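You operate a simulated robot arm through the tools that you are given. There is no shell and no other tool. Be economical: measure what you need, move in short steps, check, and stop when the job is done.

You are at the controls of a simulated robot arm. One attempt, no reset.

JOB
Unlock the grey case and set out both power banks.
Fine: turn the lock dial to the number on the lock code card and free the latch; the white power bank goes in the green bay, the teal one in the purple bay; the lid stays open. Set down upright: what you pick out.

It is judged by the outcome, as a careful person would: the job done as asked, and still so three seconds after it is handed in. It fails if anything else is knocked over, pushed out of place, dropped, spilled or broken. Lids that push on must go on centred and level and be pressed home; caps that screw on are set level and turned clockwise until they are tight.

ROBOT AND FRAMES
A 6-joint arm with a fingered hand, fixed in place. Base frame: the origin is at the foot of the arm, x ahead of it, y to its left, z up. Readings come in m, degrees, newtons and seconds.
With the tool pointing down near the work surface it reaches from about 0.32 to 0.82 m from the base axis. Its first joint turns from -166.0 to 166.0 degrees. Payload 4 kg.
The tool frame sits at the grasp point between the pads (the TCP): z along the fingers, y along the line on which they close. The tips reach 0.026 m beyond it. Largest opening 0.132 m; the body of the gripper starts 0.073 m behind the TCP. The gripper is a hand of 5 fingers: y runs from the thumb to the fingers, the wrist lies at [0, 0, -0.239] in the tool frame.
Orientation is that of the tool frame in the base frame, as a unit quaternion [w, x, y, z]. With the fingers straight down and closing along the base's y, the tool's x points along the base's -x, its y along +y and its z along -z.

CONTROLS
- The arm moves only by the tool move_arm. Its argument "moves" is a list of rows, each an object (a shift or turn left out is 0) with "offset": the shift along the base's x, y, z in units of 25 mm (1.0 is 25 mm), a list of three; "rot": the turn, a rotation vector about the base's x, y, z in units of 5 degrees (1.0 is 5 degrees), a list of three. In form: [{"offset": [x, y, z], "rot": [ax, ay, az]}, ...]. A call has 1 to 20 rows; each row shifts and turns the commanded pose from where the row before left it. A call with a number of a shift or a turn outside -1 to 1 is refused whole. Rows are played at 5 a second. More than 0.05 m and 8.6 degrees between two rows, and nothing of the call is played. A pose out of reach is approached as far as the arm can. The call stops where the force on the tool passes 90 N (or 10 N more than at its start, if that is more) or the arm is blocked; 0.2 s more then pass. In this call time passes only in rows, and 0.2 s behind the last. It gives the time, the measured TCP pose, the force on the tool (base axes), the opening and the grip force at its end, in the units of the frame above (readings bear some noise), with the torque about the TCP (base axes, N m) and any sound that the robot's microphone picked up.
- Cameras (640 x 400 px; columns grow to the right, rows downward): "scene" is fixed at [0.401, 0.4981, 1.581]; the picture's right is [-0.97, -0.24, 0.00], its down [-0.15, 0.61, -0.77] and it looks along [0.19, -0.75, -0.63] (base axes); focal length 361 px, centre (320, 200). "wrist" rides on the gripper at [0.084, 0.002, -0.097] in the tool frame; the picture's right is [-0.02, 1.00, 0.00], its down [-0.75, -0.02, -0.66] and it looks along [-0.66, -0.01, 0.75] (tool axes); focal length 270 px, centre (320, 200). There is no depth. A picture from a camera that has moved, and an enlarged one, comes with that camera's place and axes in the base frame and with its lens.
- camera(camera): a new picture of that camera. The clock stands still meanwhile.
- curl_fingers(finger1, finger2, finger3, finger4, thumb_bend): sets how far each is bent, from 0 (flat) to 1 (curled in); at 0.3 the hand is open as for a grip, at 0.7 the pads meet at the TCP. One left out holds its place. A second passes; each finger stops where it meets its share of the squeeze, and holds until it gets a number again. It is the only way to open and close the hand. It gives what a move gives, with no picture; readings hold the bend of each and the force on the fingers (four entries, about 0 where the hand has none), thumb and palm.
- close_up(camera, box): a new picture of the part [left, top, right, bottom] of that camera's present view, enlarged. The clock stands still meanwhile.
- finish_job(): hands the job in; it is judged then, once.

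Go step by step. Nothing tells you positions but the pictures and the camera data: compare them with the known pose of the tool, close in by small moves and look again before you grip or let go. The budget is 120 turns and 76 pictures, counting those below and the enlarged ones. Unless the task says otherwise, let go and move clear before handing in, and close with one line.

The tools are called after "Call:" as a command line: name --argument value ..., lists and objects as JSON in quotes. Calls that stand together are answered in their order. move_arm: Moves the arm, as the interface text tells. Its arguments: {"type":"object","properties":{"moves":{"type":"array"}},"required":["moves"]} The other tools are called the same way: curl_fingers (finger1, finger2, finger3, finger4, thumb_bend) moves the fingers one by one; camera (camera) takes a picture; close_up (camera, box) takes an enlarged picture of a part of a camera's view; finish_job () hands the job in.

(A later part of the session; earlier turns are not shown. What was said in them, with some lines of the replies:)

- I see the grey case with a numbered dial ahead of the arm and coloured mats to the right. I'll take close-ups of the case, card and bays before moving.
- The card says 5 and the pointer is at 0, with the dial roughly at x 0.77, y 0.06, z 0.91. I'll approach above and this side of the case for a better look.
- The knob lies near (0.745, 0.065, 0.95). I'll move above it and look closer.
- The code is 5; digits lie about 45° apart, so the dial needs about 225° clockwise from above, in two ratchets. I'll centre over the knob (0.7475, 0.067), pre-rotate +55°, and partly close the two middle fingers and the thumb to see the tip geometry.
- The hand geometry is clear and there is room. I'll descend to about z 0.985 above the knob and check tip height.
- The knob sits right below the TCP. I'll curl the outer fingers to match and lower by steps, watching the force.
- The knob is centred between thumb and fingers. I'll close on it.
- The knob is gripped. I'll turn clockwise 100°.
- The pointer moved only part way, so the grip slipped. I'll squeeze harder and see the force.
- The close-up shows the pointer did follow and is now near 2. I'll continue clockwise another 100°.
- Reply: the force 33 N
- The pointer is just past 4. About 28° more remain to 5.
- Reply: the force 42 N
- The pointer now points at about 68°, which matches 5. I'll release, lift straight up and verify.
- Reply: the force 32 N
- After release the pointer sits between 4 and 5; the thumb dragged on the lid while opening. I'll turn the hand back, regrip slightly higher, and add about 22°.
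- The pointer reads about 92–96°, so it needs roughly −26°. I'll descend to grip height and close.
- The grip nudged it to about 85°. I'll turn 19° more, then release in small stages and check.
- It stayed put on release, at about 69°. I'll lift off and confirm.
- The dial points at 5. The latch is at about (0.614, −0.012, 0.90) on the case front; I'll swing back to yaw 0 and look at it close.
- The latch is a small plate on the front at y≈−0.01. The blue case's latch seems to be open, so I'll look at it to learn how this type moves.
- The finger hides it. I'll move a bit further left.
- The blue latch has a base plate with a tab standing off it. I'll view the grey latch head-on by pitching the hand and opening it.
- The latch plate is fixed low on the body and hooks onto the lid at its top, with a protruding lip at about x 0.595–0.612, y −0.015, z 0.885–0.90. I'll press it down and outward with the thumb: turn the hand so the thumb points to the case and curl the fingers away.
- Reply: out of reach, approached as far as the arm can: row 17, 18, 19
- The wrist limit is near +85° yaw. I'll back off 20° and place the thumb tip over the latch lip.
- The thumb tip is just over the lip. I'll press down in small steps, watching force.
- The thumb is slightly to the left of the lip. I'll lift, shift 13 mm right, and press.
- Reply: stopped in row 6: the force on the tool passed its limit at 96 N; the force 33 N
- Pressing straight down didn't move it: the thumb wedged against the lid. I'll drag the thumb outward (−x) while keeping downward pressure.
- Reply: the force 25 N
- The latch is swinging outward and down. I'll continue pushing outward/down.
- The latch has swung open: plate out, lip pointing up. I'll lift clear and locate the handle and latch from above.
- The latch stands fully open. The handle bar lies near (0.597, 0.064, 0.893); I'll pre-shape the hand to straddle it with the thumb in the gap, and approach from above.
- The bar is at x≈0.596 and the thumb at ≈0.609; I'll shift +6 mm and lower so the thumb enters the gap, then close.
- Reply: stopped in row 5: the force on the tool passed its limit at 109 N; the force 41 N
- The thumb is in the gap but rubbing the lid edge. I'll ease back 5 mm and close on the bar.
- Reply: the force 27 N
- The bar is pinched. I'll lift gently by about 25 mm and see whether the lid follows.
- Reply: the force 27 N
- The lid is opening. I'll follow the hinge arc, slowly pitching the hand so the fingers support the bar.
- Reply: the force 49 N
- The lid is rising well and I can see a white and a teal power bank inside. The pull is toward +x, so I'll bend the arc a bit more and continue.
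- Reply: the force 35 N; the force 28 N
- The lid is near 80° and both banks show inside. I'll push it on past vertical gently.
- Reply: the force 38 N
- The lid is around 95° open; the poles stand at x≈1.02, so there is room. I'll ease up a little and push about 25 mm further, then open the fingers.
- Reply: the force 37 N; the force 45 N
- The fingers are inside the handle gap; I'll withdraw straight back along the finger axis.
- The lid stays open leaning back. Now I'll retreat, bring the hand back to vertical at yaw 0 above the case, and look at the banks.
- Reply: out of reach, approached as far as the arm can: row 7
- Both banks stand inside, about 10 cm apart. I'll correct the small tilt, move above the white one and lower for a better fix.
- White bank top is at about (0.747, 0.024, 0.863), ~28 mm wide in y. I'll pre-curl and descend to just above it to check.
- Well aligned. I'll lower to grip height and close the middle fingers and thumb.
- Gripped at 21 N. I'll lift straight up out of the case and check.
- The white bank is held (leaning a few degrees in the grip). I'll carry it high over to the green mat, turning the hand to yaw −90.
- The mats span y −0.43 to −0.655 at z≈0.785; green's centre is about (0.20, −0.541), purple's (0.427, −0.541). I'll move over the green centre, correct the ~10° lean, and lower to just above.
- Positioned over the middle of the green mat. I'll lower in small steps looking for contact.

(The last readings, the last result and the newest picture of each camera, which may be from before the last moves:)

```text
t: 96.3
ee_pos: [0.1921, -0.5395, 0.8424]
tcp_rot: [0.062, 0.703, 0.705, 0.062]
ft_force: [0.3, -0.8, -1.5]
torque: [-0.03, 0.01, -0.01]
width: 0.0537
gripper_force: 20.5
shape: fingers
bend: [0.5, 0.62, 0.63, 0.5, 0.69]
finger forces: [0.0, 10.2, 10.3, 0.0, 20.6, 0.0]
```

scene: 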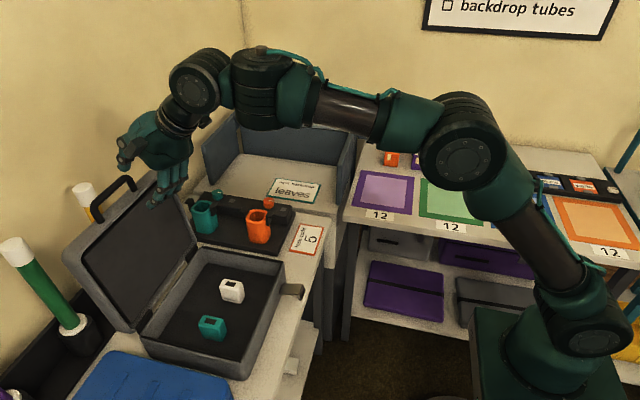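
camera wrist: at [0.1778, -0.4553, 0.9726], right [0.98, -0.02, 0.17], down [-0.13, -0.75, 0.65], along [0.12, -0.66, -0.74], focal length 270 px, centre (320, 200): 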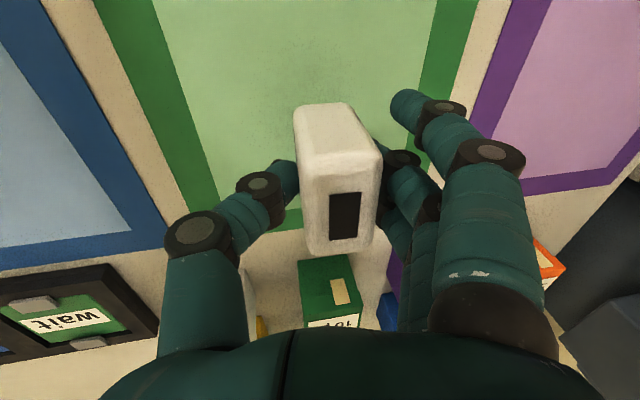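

Call:
move_arm --moves '[{"offset": [0, 0, -0.16]}]'

Call:
move_arm --moves '[{"offset": [0, 0, -0.16]}]'

Call:
move_arm --moves '[{"offset": [0, 0, -0.14]}]'

Call:
close_up --camera "scene" --box '[400, 150, 520, 240]'

```text
t: 96.7
ee_pos: [0.1919, -0.5397, 0.839]
tcp_rot: [0.062, 0.703, 0.706, 0.062]
ft_force: [0.3, 0.5, -1.2]
torque: [-0.03, 0.04, -0.02]
width: 0.0538
gripper_force: 20.7
shape: fingers
bend: [0.5, 0.62, 0.63, 0.5, 0.69]
finger forces: [0.0, 10.2, 10.3, 0.0, 20.6, 0.0]
```

```text
t: 97.1
ee_pos: [0.1923, -0.5409, 0.835]
tcp_rot: [0.062, 0.703, 0.705, 0.063]
ft_force: [-0.3, -0.9, -1.6]
torque: [-0.03, 0.01, 0.03]
width: 0.0539
gripper_force: 20.2
shape: fingers
bend: [0.5, 0.62, 0.63, 0.5, 0.69]
finger forces: [0.0, 10.2, 10.3, 0.0, 20.6, 0.0]
```

```text
t: 97.5
ee_pos: [0.1917, -0.5402, 0.8328]
tcp_rot: [0.063, 0.704, 0.705, 0.062]
ft_force: [-5.0, 0.8, 16.3]
torque: [0.06, 0.19, 0.01]
width: 0.0528
gripper_force: 27.7
shape: fingers
bend: [0.5, 0.62, 0.62, 0.5, 0.71]
finger forces: [0.0, 11.1, 11.2, 0.0, 33.7, 0.0]
```

```text
4.44 times, centred on (460, 195) of scene
camera zoom: at [0.401, 0.4981, 1.581], right [-0.97, -0.24, 0.0], down [-0.15, 0.61, -0.77], along [0.19, -0.75, -0.63], focal length 1603 px, centre (-302, 222)
```

zoom: 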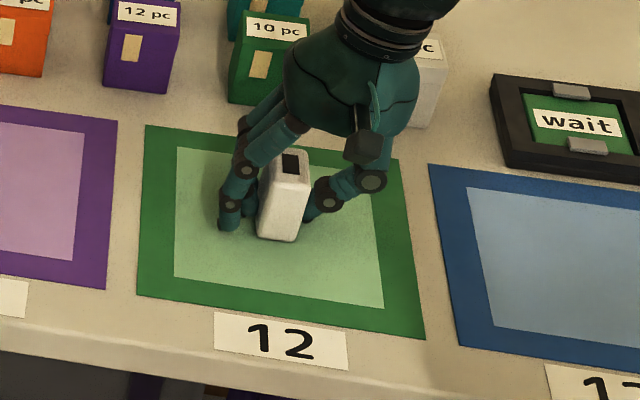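

It touches down near the middle of the green bay. I'll release gently.

Call:
curl_fingers --finger2 0.58 --finger3 0.58 --thumb_bend 0.62

Call:
curl_fingers --finger2 0.48 --finger3 0.48 --finger1 0.48 --finger4 0.48 --thumb_bend 0.5

Call:
camera --camera "wrist"

```text
t: 98.5
ee_pos: [0.1913, -0.5398, 0.8316]
tcp_rot: [0.063, 0.704, 0.705, 0.061]
ft_force: [-10.7, -0.8, 44.1]
torque: [0.04, 0.87, -0.01]
width: 0.0513
gripper_force: 23.1
shape: fingers
bend: [0.5, 0.56, 0.56, 0.5, 0.68]
finger forces: [0.0, 0.8, 1.0, 0.0, 44.2, 0.0]
```

```text
t: 99.5
ee_pos: [0.1918, -0.5391, 0.8322]
tcp_rot: [0.063, 0.703, 0.706, 0.062]
ft_force: [-3.2, -6.3, 43.2]
torque: [-0.15, 0.65, 0.11]
width: 0.0546
gripper_force: 21.0
shape: fingers
bend: [0.48, 0.48, 0.48, 0.48, 0.65]
finger forces: [0.0, 0.0, 0.0, 0.0, 42.4, 0.1]
```

```text
11 pictures are left
camera wrist: at [0.1778, -0.4552, 0.9269], right [0.98, -0.02, 0.18], down [-0.13, -0.75, 0.65], along [0.12, -0.66, -0.74], focal length 270 px, centre (320, 200)
```

wrist: 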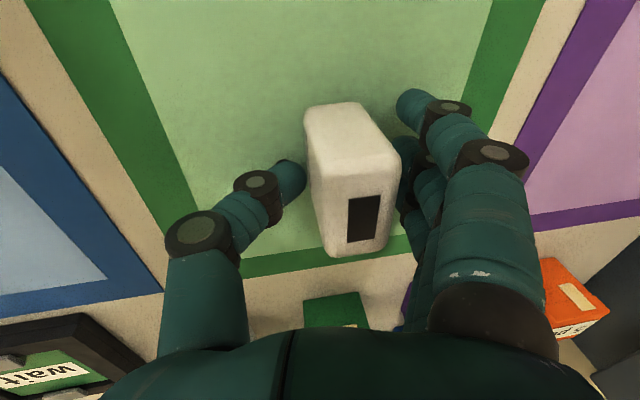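

The thumb tip pressed on the mat while opening; the bank itself is free. I'll rise slightly so the thumb can open, then look.

Call:
move_arm --moves '[{"offset": [0, 0, 0.15]}, {"offset": [0, 0, 0.15]}, {"offset": [0, 0, 0.15]}]'

Call:
curl_fingers --finger1 0.4 --finger2 0.4 --finger3 0.4 --finger4 0.4 --thumb_bend 0.45

Call:
move_arm --moves '[{"offset": [0, 0, 0.4]}, {"offset": [0, 0, 0.8]}, {"offset": [0, 0, 0.9]}, {"offset": [0, 0, 0.9]}, {"offset": [0, 0, 0.9]}, {"offset": [0, 0, 0.9]}, {"offset": [0, 0, 0.9]}]'

Call:
camera --camera "wrist"

```text
t: 100.3
ee_pos: [0.1907, -0.5373, 0.8404]
tcp_rot: [0.059, 0.704, 0.705, 0.063]
ft_force: [2.6, 0.2, 7.6]
torque: [-0.01, 0.21, -0.05]
width: 0.0698
gripper_force: 4.3
shape: fingers
bend: [0.48, 0.48, 0.48, 0.48, 0.53]
finger forces: [0.1, 0.0, 0.0, 0.1, 8.9, 0.0]
```

```text
t: 101.3
ee_pos: [0.1905, -0.54, 0.8422]
tcp_rot: [0.062, 0.703, 0.705, 0.062]
ft_force: [3.8, 1.7, 13.6]
torque: [0.08, 0.35, -0.1]
width: 0.0883
gripper_force: 7.1
shape: fingers
bend: [0.4, 0.4, 0.4, 0.4, 0.49]
finger forces: [0.1, 0.0, 0.1, 0.0, 14.3, 0.1]
```

```text
t: 102.9
ee_pos: [0.1914, -0.5399, 0.9849]
tcp_rot: [0.061, 0.704, 0.705, 0.061]
ft_force: [0.1, -0.2, 0.0]
torque: [-0.01, 0.05, 0.02]
width: 0.0982
gripper_force: 0.0
shape: fingers
bend: [0.4, 0.4, 0.4, 0.4, 0.45]
finger forces: [0.0, 0.1, 0.0, 0.1, 0.0, 0.0]
```

```text
10 pictures are left
camera wrist: at [0.1777, -0.4556, 1.0805], right [0.98, -0.02, 0.17], down [-0.13, -0.75, 0.64], along [0.12, -0.66, -0.74], focal length 270 px, centre (320, 200)
```

wrist: 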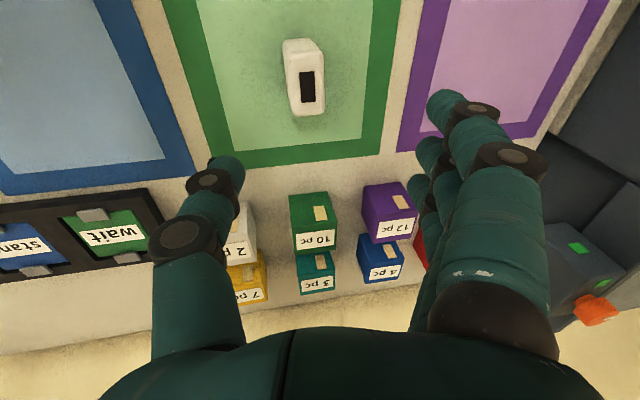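

The white bank stands upright in the green bay. Now back to the case for the teal one, undoing the tilt and yaw on the way.

Call:
move_arm --moves '[{"offset": [0.5, 0.98, 0.5], "rot": [0, 0.4, 0]}, {"offset": [0.5, 0.98, 0.5], "rot": [0, 0.4, 0]}, {"offset": [0.5, 0.98, 0.5], "rot": [0, 0.4, 0]}, {"offset": [0.5, 0.98, 0.5], "rot": [0, 0.4, 0]}, {"offset": [0.5, 0.98, 0.5], "rot": [0, 0.4, 0]}, {"offset": [0.5, 0.98, 0.5], "rot": [0, 0, 1]}, {"offset": [0.5, 0.98, 0.5], "rot": [0, 0, 1]}, {"offset": [0.5, 0.98, 0.5], "rot": [0, 0, 1]}, {"offset": [0.5, 0.98, 0.5], "rot": [0, 0, 1]}, {"offset": [0.5, 0.98, 0], "rot": [0, 0, 1]}, {"offset": [0.5, 0.98, 0], "rot": [0, 0, 1]}, {"offset": [0.5, 0.98, 0], "rot": [0, 0, 1]}, {"offset": [0.7, 0.9, 0], "rot": [0, 0, 1]}, {"offset": [0.7, 0.9, 0], "rot": [0, 0, 1]}, {"offset": [0.7, 0.9, 0], "rot": [0, 0, 1]}, {"offset": [0.7, 0.9, 0], "rot": [0, 0, 1]}, {"offset": [0.7, 0.9, 0], "rot": [0, 0, 1]}, {"offset": [0.7, 0.9, 0], "rot": [0, 0, 1]}, {"offset": [0.7, 0.9, 0], "rot": [0, 0, 1]}, {"offset": [0.7, 0.9, 0], "rot": [0, 0, 1]}]'

Call:
move_arm --moves '[{"offset": [0.7, 0.9, 0], "rot": [0, 0, 1]}, {"offset": [0.7, 0.9, 0], "rot": [0, 0, 1]}, {"offset": [0.7, 0.9, 0], "rot": [0, 0, 1]}, {"offset": [0.95, 0.57, 0]}, {"offset": [0.95, 0.57, 0]}, {"offset": [0.95, 0.57, 0]}, {"offset": [0.95, 0.57, 0]}, {"offset": [0.95, 0.57, 0]}, {"offset": [0.95, 0.57, 0]}, {"offset": [0.95, 0.57, 0]}, {"offset": [0.95, 0.57, 0]}, {"offset": [0.95, 0.57, 0]}]'

Call:
curl_fingers --finger1 0.52 --finger2 0.52 --finger3 0.52 --finger4 0.52 --thumb_bend 0.5

```text
t: 107.1
ee_pos: [0.4827, -0.066, 1.0976]
tcp_rot: [-0.001, 0.128, 0.992, 0.001]
ft_force: [-0.4, 0.8, -0.3]
torque: [0.01, 0.0, 0.0]
width: 0.0981
gripper_force: 0.0
shape: fingers
bend: [0.4, 0.4, 0.4, 0.4, 0.45]
finger forces: [0.0, 0.0, 0.1, 0.0, 0.0, 0.1]
```

```text
t: 109.7
ee_pos: [0.7411, 0.1255, 1.0973]
tcp_rot: [-0.001, -0.002, 1.0, 0.001]
ft_force: [0.2, 0.0, -0.6]
torque: [-0.06, 0.01, 0.01]
width: 0.0979
gripper_force: 0.1
shape: fingers
bend: [0.4, 0.4, 0.4, 0.4, 0.45]
finger forces: [0.0, 0.0, 0.1, 0.0, 0.0, 0.0]
out of reach, approached as far as the arm can: row 12
```

```text
t: 110.7
ee_pos: [0.7418, 0.1244, 1.098]
tcp_rot: [0.0, -0.002, 1.0, 0.0]
ft_force: [-0.5, -0.6, 0.1]
torque: [0.0, 0.01, 0.01]
width: 0.0729
gripper_force: 0.1
shape: fingers
bend: [0.52, 0.52, 0.52, 0.52, 0.5]
finger forces: [0.1, 0.1, 0.0, 0.1, 0.0, 0.0]
```

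Reach is limited up here, so I'll descend in place and look.

Call:
move_arm --moves '[{"offset": [0, 0, -0.95]}, {"offset": [0, 0, -0.95]}, {"offset": [0, 0, -0.95]}, {"offset": [0, 0, -0.95]}, {"offset": [0, 0, -0.95]}, {"offset": [0, 0, -0.95]}, {"offset": [0, 0, -0.95]}]'

Call:
camera --camera "wrist"

```text
t: 112.3
ee_pos: [0.7415, 0.1244, 0.9314]
tcp_rot: [0.0, -0.002, 1.0, 0.001]
ft_force: [-0.4, -0.3, 0.0]
torque: [0.03, 0.02, -0.02]
width: 0.0727
gripper_force: 0.1
shape: fingers
bend: [0.52, 0.52, 0.52, 0.52, 0.5]
finger forces: [0.1, 0.0, 0.1, 0.0, 0.0, 0.0]
```

```text
9 pictures are left
camera wrist: at [0.6576, 0.1262, 1.0273], right [0.02, 1.0, 0.0], down [0.75, -0.01, 0.66], along [0.66, -0.01, -0.75], focal length 270 px, centre (320, 200)
```

wrist: 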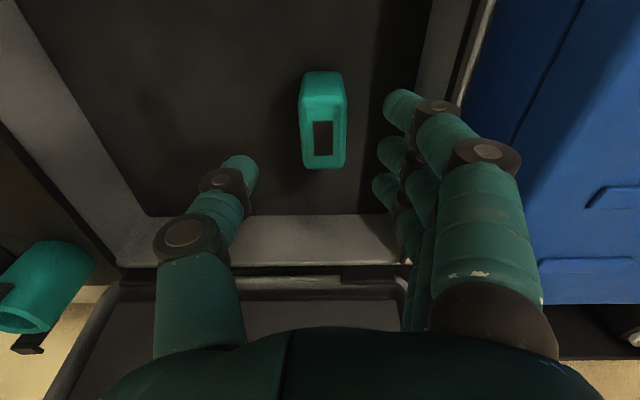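

Teal's centre is about (0.749, 0.128). I'll centre with a small offset, lower to z≈0.861 and grip.

Call:
move_arm --moves '[{"offset": [0.3, 0.34, 0]}, {"offset": [0, 0, -0.9]}, {"offset": [0, 0, -0.9]}, {"offset": [0, 0, -0.9]}, {"offset": [0, 0, -0.1]}]'

Call:
curl_fingers --finger2 0.8 --finger3 0.8 --thumb_bend 0.8

Call:
camera --camera "wrist"

```text
t: 113.5
ee_pos: [0.7473, 0.1333, 0.8601]
tcp_rot: [-0.001, -0.002, 1.0, 0.0]
ft_force: [-0.3, -0.1, 0.2]
torque: [0.02, 0.01, -0.01]
width: 0.0727
gripper_force: 0.0
shape: fingers
bend: [0.52, 0.52, 0.52, 0.52, 0.5]
finger forces: [0.0, 0.1, 0.0, 0.1, 0.1, 0.0]
```

```text
t: 114.5
ee_pos: [0.7475, 0.1321, 0.8617]
tcp_rot: [-0.001, -0.002, 1.0, 0.002]
ft_force: [-0.1, -0.6, -0.5]
torque: [0.0, -0.03, 0.0]
width: 0.0527
gripper_force: 21.2
shape: fingers
bend: [0.52, 0.65, 0.65, 0.52, 0.68]
finger forces: [0.1, 10.6, 10.8, 0.0, 21.3, 0.1]
```

```text
8 pictures are left
camera wrist: at [0.6647, 0.1344, 0.9572], right [0.02, 1.0, 0.0], down [0.75, -0.01, 0.66], along [0.66, -0.01, -0.75], focal length 270 px, centre (320, 200)
```

wrist: 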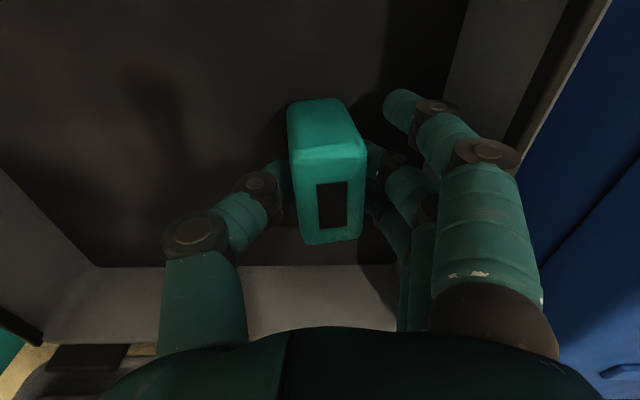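

Gripped with less lean. Lifting out and carrying toward the purple mat.

Call:
move_arm --moves '[{"offset": [0, 0, 0.4]}, {"offset": [0, 0, 0.9]}, {"offset": [0, 0, 1]}, {"offset": [0, 0, 1]}, {"offset": [0, 0, 1]}, {"offset": [0, 0, 1]}, {"offset": [0, 0, 1]}, {"offset": [-1, 0, 0.4]}, {"offset": [-1, 0, 0.4]}, {"offset": [-1, 0, 0.4]}, {"offset": [-1, 0, 0.4]}, {"offset": [-1, 0, 0.4]}, {"offset": [-1, 0, 0.4]}, {"offset": [-1, 0, 0.2]}, {"offset": [-1, 0, 0]}, {"offset": [-1, 0, 0]}, {"offset": [-1, 0, 0]}]'

Call:
move_arm --moves '[{"offset": [-0.115, -1, 0], "rot": [0, 0, -1]}, {"offset": [-0.115, -1, 0], "rot": [0, 0, -1]}, {"offset": [-0.115, -1, 0], "rot": [0, 0, -1]}, {"offset": [-0.115, -1, 0], "rot": [0, 0, -1]}, {"offset": [-0.115, -1, 0], "rot": [0, 0, -1]}, {"offset": [-0.115, -1, 0], "rot": [0, 0, -1]}, {"offset": [-0.115, -1, 0], "rot": [0, 0, -1]}, {"offset": [-0.115, -1, 0], "rot": [0, 0, -1]}, {"offset": [-0.115, -1, 0], "rot": [0, 0, -1]}, {"offset": [-0.115, -1, 0], "rot": [0, 0, -1]}, {"offset": [-0.115, -1, 0], "rot": [0, 0, -1]}, {"offset": [-0.115, -1, 0], "rot": [0, 0, -1]}, {"offset": [-0.115, -1, 0], "rot": [0, 0, -1]}, {"offset": [-0.115, -1, 0], "rot": [0, 0, -1]}, {"offset": [-0.115, -1, 0], "rot": [0, 0, -1]}, {"offset": [-0.115, -1, 0], "rot": [0, 0, -1]}, {"offset": [-0.115, -1, 0], "rot": [0, 0, -1]}, {"offset": [-0.115, -1, 0], "rot": [0, 0, -1]}, {"offset": [-0.115, -1, 0]}, {"offset": [-0.115, -1, 0]}]'

Call:
camera --camera "wrist"

```text
t: 118.1
ee_pos: [0.498, 0.1325, 1.084]
tcp_rot: [0.0, -0.001, 1.0, 0.001]
ft_force: [-0.4, -0.4, -1.1]
torque: [0.03, -0.04, 0.0]
width: 0.0529
gripper_force: 21.4
shape: fingers
bend: [0.52, 0.65, 0.65, 0.52, 0.68]
finger forces: [0.1, 10.7, 10.8, 0.0, 21.2, 0.0]
```

```text
t: 122.3
ee_pos: [0.4396, -0.3676, 1.0828]
tcp_rot: [-0.001, 0.706, 0.708, 0.001]
ft_force: [-0.7, -0.5, -1.3]
torque: [-0.01, -0.01, 0.04]
width: 0.0523
gripper_force: 20.8
shape: fingers
bend: [0.52, 0.65, 0.65, 0.52, 0.68]
finger forces: [0.1, 10.7, 10.6, 0.0, 21.2, 0.0]
```

```text
7 pictures are left
camera wrist: at [0.4428, -0.283, 1.1791], right [1.0, -0.02, 0.0], down [-0.01, -0.75, 0.66], along [-0.01, -0.66, -0.75], focal length 270 px, centre (320, 200)
```

wrist: 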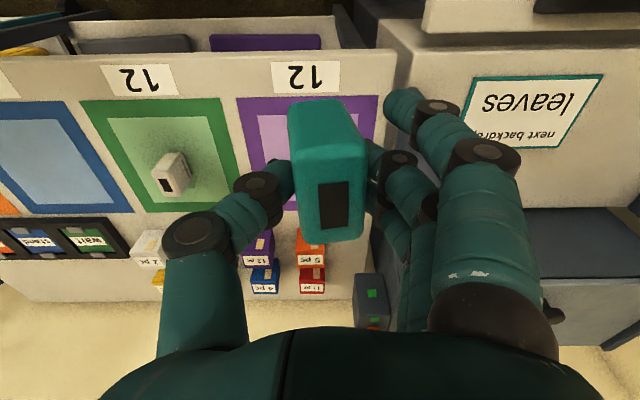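

Purple's centre is about (0.42, −0.54). I'll move over it slightly toward the base side, with a 6° lean correction, and lower to z≈0.865.

Call:
move_arm --moves '[{"offset": [-0.186, -0.99, 0], "rot": [0, -0.2, 0]}, {"offset": [-0.186, -0.99, 0], "rot": [0, -0.2, 0]}, {"offset": [-0.186, -0.99, 0], "rot": [0, -0.2, 0]}, {"offset": [-0.186, -0.99, 0], "rot": [0, -0.2, 0]}, {"offset": [-0.186, -0.99, 0], "rot": [0, -0.2, 0]}, {"offset": [-0.186, -0.99, 0], "rot": [0, -0.2, 0]}, {"offset": [-0.186, -0.99, 0]}, {"offset": [0, 0, -0.95]}, {"offset": [0, 0, -0.95]}, {"offset": [0, 0, -0.95]}, {"offset": [0, 0, -0.95]}, {"offset": [0, 0, -0.95]}, {"offset": [0, 0, -0.95]}, {"offset": [0, 0, -0.95]}, {"offset": [0, 0, -0.95]}, {"offset": [0, 0, -0.95]}]'

Call:
camera --camera "wrist"

```text
t: 125.7
ee_pos: [0.4076, -0.5397, 0.8713]
tcp_rot: [0.037, 0.704, 0.708, 0.038]
ft_force: [0.1, 0.2, -1.9]
torque: [-0.02, 0.04, 0.01]
width: 0.0524
gripper_force: 20.7
shape: fingers
bend: [0.52, 0.65, 0.65, 0.52, 0.68]
finger forces: [0.1, 10.5, 10.6, 0.0, 21.1, 0.0]
```

```text
6 pictures are left
camera wrist: at [0.3998, -0.4559, 0.9651], right [0.99, -0.02, 0.11], down [-0.08, -0.75, 0.65], along [0.07, -0.66, -0.75], focal length 270 px, centre (320, 200)
```

wrist: 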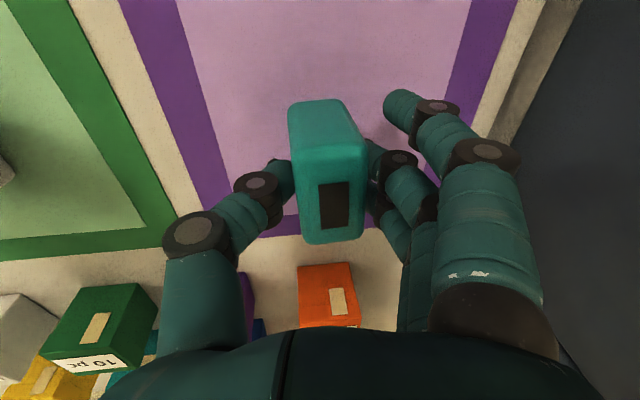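

Clear and centred. Lowering in small steps.

Call:
move_arm --moves '[{"offset": [0, 0, -0.3]}, {"offset": [0, 0, -0.2]}]'

Call:
move_arm --moves '[{"offset": [0, 0, -0.14]}]'

Call:
move_arm --moves '[{"offset": [0, 0, -0.14]}]'

Call:
move_arm --moves '[{"offset": [0, 0, -0.14]}]'

```text
t: 126.3
ee_pos: [0.4073, -0.541, 0.8571]
tcp_rot: [0.038, 0.705, 0.708, 0.037]
ft_force: [-0.5, -0.3, -2.2]
torque: [-0.04, 0.0, -0.01]
width: 0.0527
gripper_force: 21.0
shape: fingers
bend: [0.52, 0.65, 0.65, 0.52, 0.68]
finger forces: [0.0, 10.6, 10.6, 0.0, 21.0, 0.0]
```

```text
t: 126.7
ee_pos: [0.4074, -0.5406, 0.853]
tcp_rot: [0.037, 0.705, 0.707, 0.038]
ft_force: [-0.7, -0.4, -1.7]
torque: [-0.01, 0.06, -0.02]
width: 0.0527
gripper_force: 21.0
shape: fingers
bend: [0.52, 0.65, 0.65, 0.52, 0.68]
finger forces: [0.0, 10.5, 10.6, 0.1, 21.0, 0.0]
```

```text
t: 127.1
ee_pos: [0.4074, -0.5398, 0.8494]
tcp_rot: [0.037, 0.705, 0.708, 0.037]
ft_force: [0.4, -0.6, -0.6]
torque: [-0.02, -0.02, 0.0]
width: 0.0523
gripper_force: 21.4
shape: fingers
bend: [0.52, 0.65, 0.65, 0.52, 0.68]
finger forces: [0.0, 10.6, 10.6, 0.1, 21.1, 0.0]
```

```text
t: 127.5
ee_pos: [0.4075, -0.5399, 0.8467]
tcp_rot: [0.038, 0.705, 0.708, 0.037]
ft_force: [0.3, 0.7, -1.4]
torque: [0.01, 0.01, 0.03]
width: 0.0523
gripper_force: 21.6
shape: fingers
bend: [0.52, 0.65, 0.65, 0.52, 0.68]
finger forces: [0.0, 10.6, 10.6, 0.1, 21.1, 0.1]
```

Call:
move_arm --moves '[{"offset": [0, 0, -0.12]}]'

Call:
move_arm --moves '[{"offset": [0, 0, -0.12]}]'

Call:
move_arm --moves '[{"offset": [0, 0, -0.12]}]'

```text
t: 127.9
ee_pos: [0.4082, -0.5402, 0.8434]
tcp_rot: [0.038, 0.705, 0.707, 0.038]
ft_force: [0.0, -0.5, -1.8]
torque: [-0.01, 0.01, 0.0]
width: 0.0523
gripper_force: 21.7
shape: fingers
bend: [0.52, 0.65, 0.65, 0.52, 0.68]
finger forces: [0.0, 10.5, 10.6, 0.1, 21.2, 0.0]
```

```text
t: 128.3
ee_pos: [0.4069, -0.5405, 0.8411]
tcp_rot: [0.038, 0.705, 0.707, 0.038]
ft_force: [-1.9, -0.1, 6.4]
torque: [0.05, -0.12, 0.05]
width: 0.0526
gripper_force: 21.9
shape: fingers
bend: [0.52, 0.65, 0.65, 0.52, 0.68]
finger forces: [0.0, 10.9, 10.5, 0.0, 22.7, 0.0]
```

```text
t: 128.7
ee_pos: [0.4064, -0.5417, 0.8397]
tcp_rot: [0.039, 0.706, 0.706, 0.037]
ft_force: [-5.6, 2.1, 25.9]
torque: [0.08, -0.08, 0.04]
width: 0.052
gripper_force: 26.6
shape: fingers
bend: [0.52, 0.67, 0.66, 0.52, 0.68]
finger forces: [0.0, 11.6, 11.6, 0.1, 29.8, 0.0]
```

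Contact with the bank itself at z≈0.842. I'll ease up 1.5 mm and release.

Call:
move_arm --moves '[{"offset": [0, 0, 0.06]}]'

Call:
curl_fingers --finger2 0.6 --finger3 0.6 --thumb_bend 0.64

Call:
curl_fingers --finger1 0.48 --finger2 0.48 --finger3 0.48 --finger4 0.48 --thumb_bend 0.58

Call:
camera --camera "wrist"

```text
t: 129.1
ee_pos: [0.4072, -0.5411, 0.8392]
tcp_rot: [0.039, 0.706, 0.706, 0.036]
ft_force: [-6.1, -0.5, 23.6]
torque: [0.01, -0.09, 0.02]
width: 0.0519
gripper_force: 26.2
shape: fingers
bend: [0.52, 0.67, 0.66, 0.52, 0.69]
finger forces: [0.0, 11.7, 11.4, 0.0, 29.6, 0.1]
```

```text
t: 130.1
ee_pos: [0.4071, -0.5404, 0.838]
tcp_rot: [0.036, 0.705, 0.707, 0.038]
ft_force: [0.6, 0.5, -0.3]
torque: [-0.02, 0.04, 0.04]
width: 0.0531
gripper_force: 1.5
shape: fingers
bend: [0.52, 0.59, 0.59, 0.52, 0.64]
finger forces: [0.1, 0.5, 0.8, 0.0, 1.1, 0.0]
```

```text
t: 131.1
ee_pos: [0.4064, -0.5413, 0.8383]
tcp_rot: [0.038, 0.705, 0.707, 0.038]
ft_force: [0.7, 0.6, -0.7]
torque: [0.01, 0.02, -0.02]
width: 0.066
gripper_force: 0.0
shape: fingers
bend: [0.48, 0.48, 0.48, 0.48, 0.57]
finger forces: [0.0, 0.0, 0.1, 0.0, 0.0, 0.0]
```

```text
5 pictures are left
camera wrist: at [0.3996, -0.4561, 0.9343], right [0.99, -0.02, 0.11], down [-0.08, -0.75, 0.65], along [0.07, -0.66, -0.75], focal length 270 px, centre (320, 200)
```

wrist: 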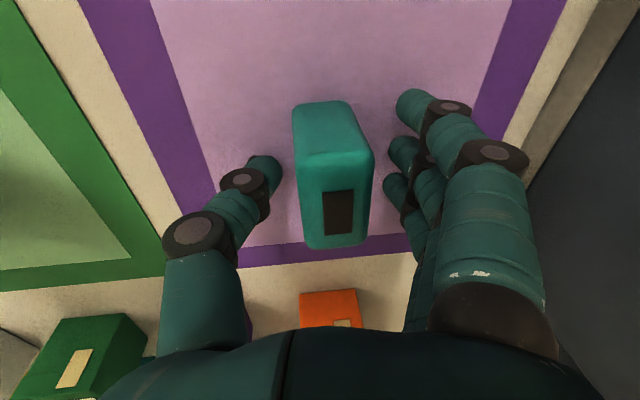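

The teal bank stands free of the fingers. I'll lift straight up, clear away, and check the whole scene.

Call:
move_arm --moves '[{"offset": [0, 0, 0.4]}, {"offset": [0, 0, 0.8]}, {"offset": [0, 0, 1]}, {"offset": [0, 0, 1]}, {"offset": [0, 0, 1]}, {"offset": [0, 0, 1]}, {"offset": [0, 0, 1]}, {"offset": [0, 0, 1]}, {"offset": [0, 0, 1]}, {"offset": [0, 0, 1]}, {"offset": [0, 0.9, 0.5]}, {"offset": [0, 0.9, 0.5]}, {"offset": [0, 0.9, 0]}, {"offset": [0, 0.9, 0]}, {"offset": [0, 0.9, 0]}, {"offset": [0, 0.9, 0]}, {"offset": [0, 0.9, 0]}]'

Call:
camera --camera "scene"

Call:
camera --camera "wrist"

```text
t: 134.7
ee_pos: [0.4075, -0.3823, 1.0938]
tcp_rot: [0.036, 0.706, 0.706, 0.037]
ft_force: [0.4, 0.2, 0.7]
torque: [0.02, 0.01, -0.03]
width: 0.0663
gripper_force: 0.1
shape: fingers
bend: [0.48, 0.48, 0.48, 0.48, 0.57]
finger forces: [0.0, 0.0, 0.1, 0.0, 0.0, 0.1]
```

```text
4 pictures are left
```

scene: 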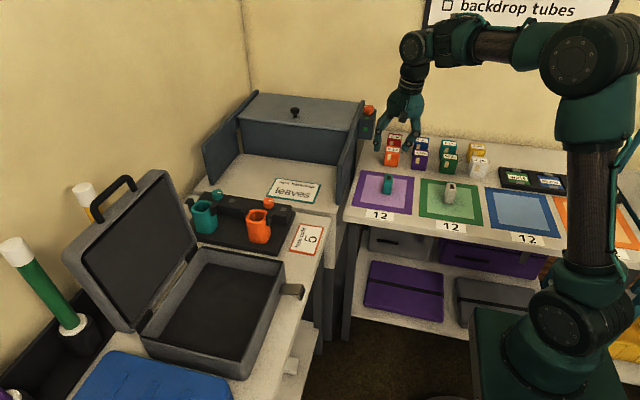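

```text
3 pictures are left
camera wrist: at [0.3996, -0.2981, 1.1894], right [0.99, -0.02, 0.1], down [-0.08, -0.75, 0.65], along [0.07, -0.66, -0.75], focal length 270 px, centre (320, 200)
```

wrist: 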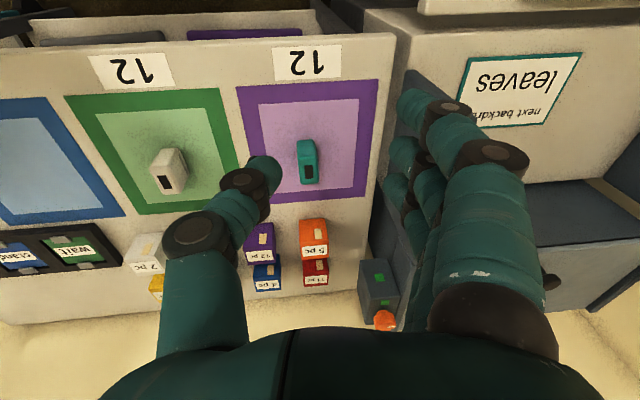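

Both banks are in their bays and the lid is open. One close-up to confirm they stand upright.

Call:
close_up --camera "scene" --box '[350, 150, 490, 240]'

```text
4.44 times, centred on (420, 195) of scene
camera zoom: at [0.401, 0.4981, 1.581], right [-0.97, -0.24, 0.0], down [-0.15, 0.61, -0.77], along [0.19, -0.75, -0.63], focal length 1603 px, centre (-124, 222)
```

zoom: 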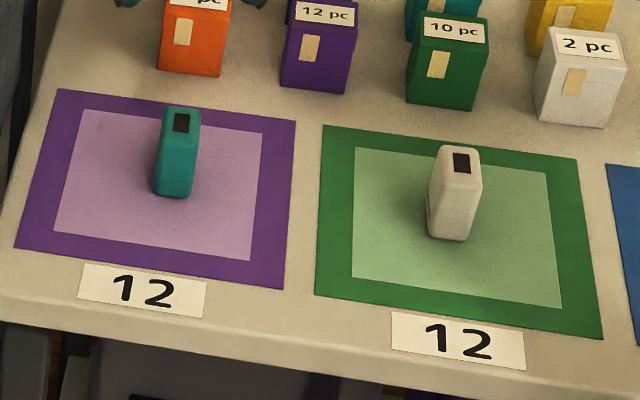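

Both power banks stand upright inside their bays, the lid is open and the hand is clear, so I'm handing in.

Call:
finish_job

```text
The job is handed in.
```

The grey case is unlocked with the dial on 5 and the latch freed, and its lid is left open. The white power bank stands upright in the green bay and the teal one upright in the purple bay.
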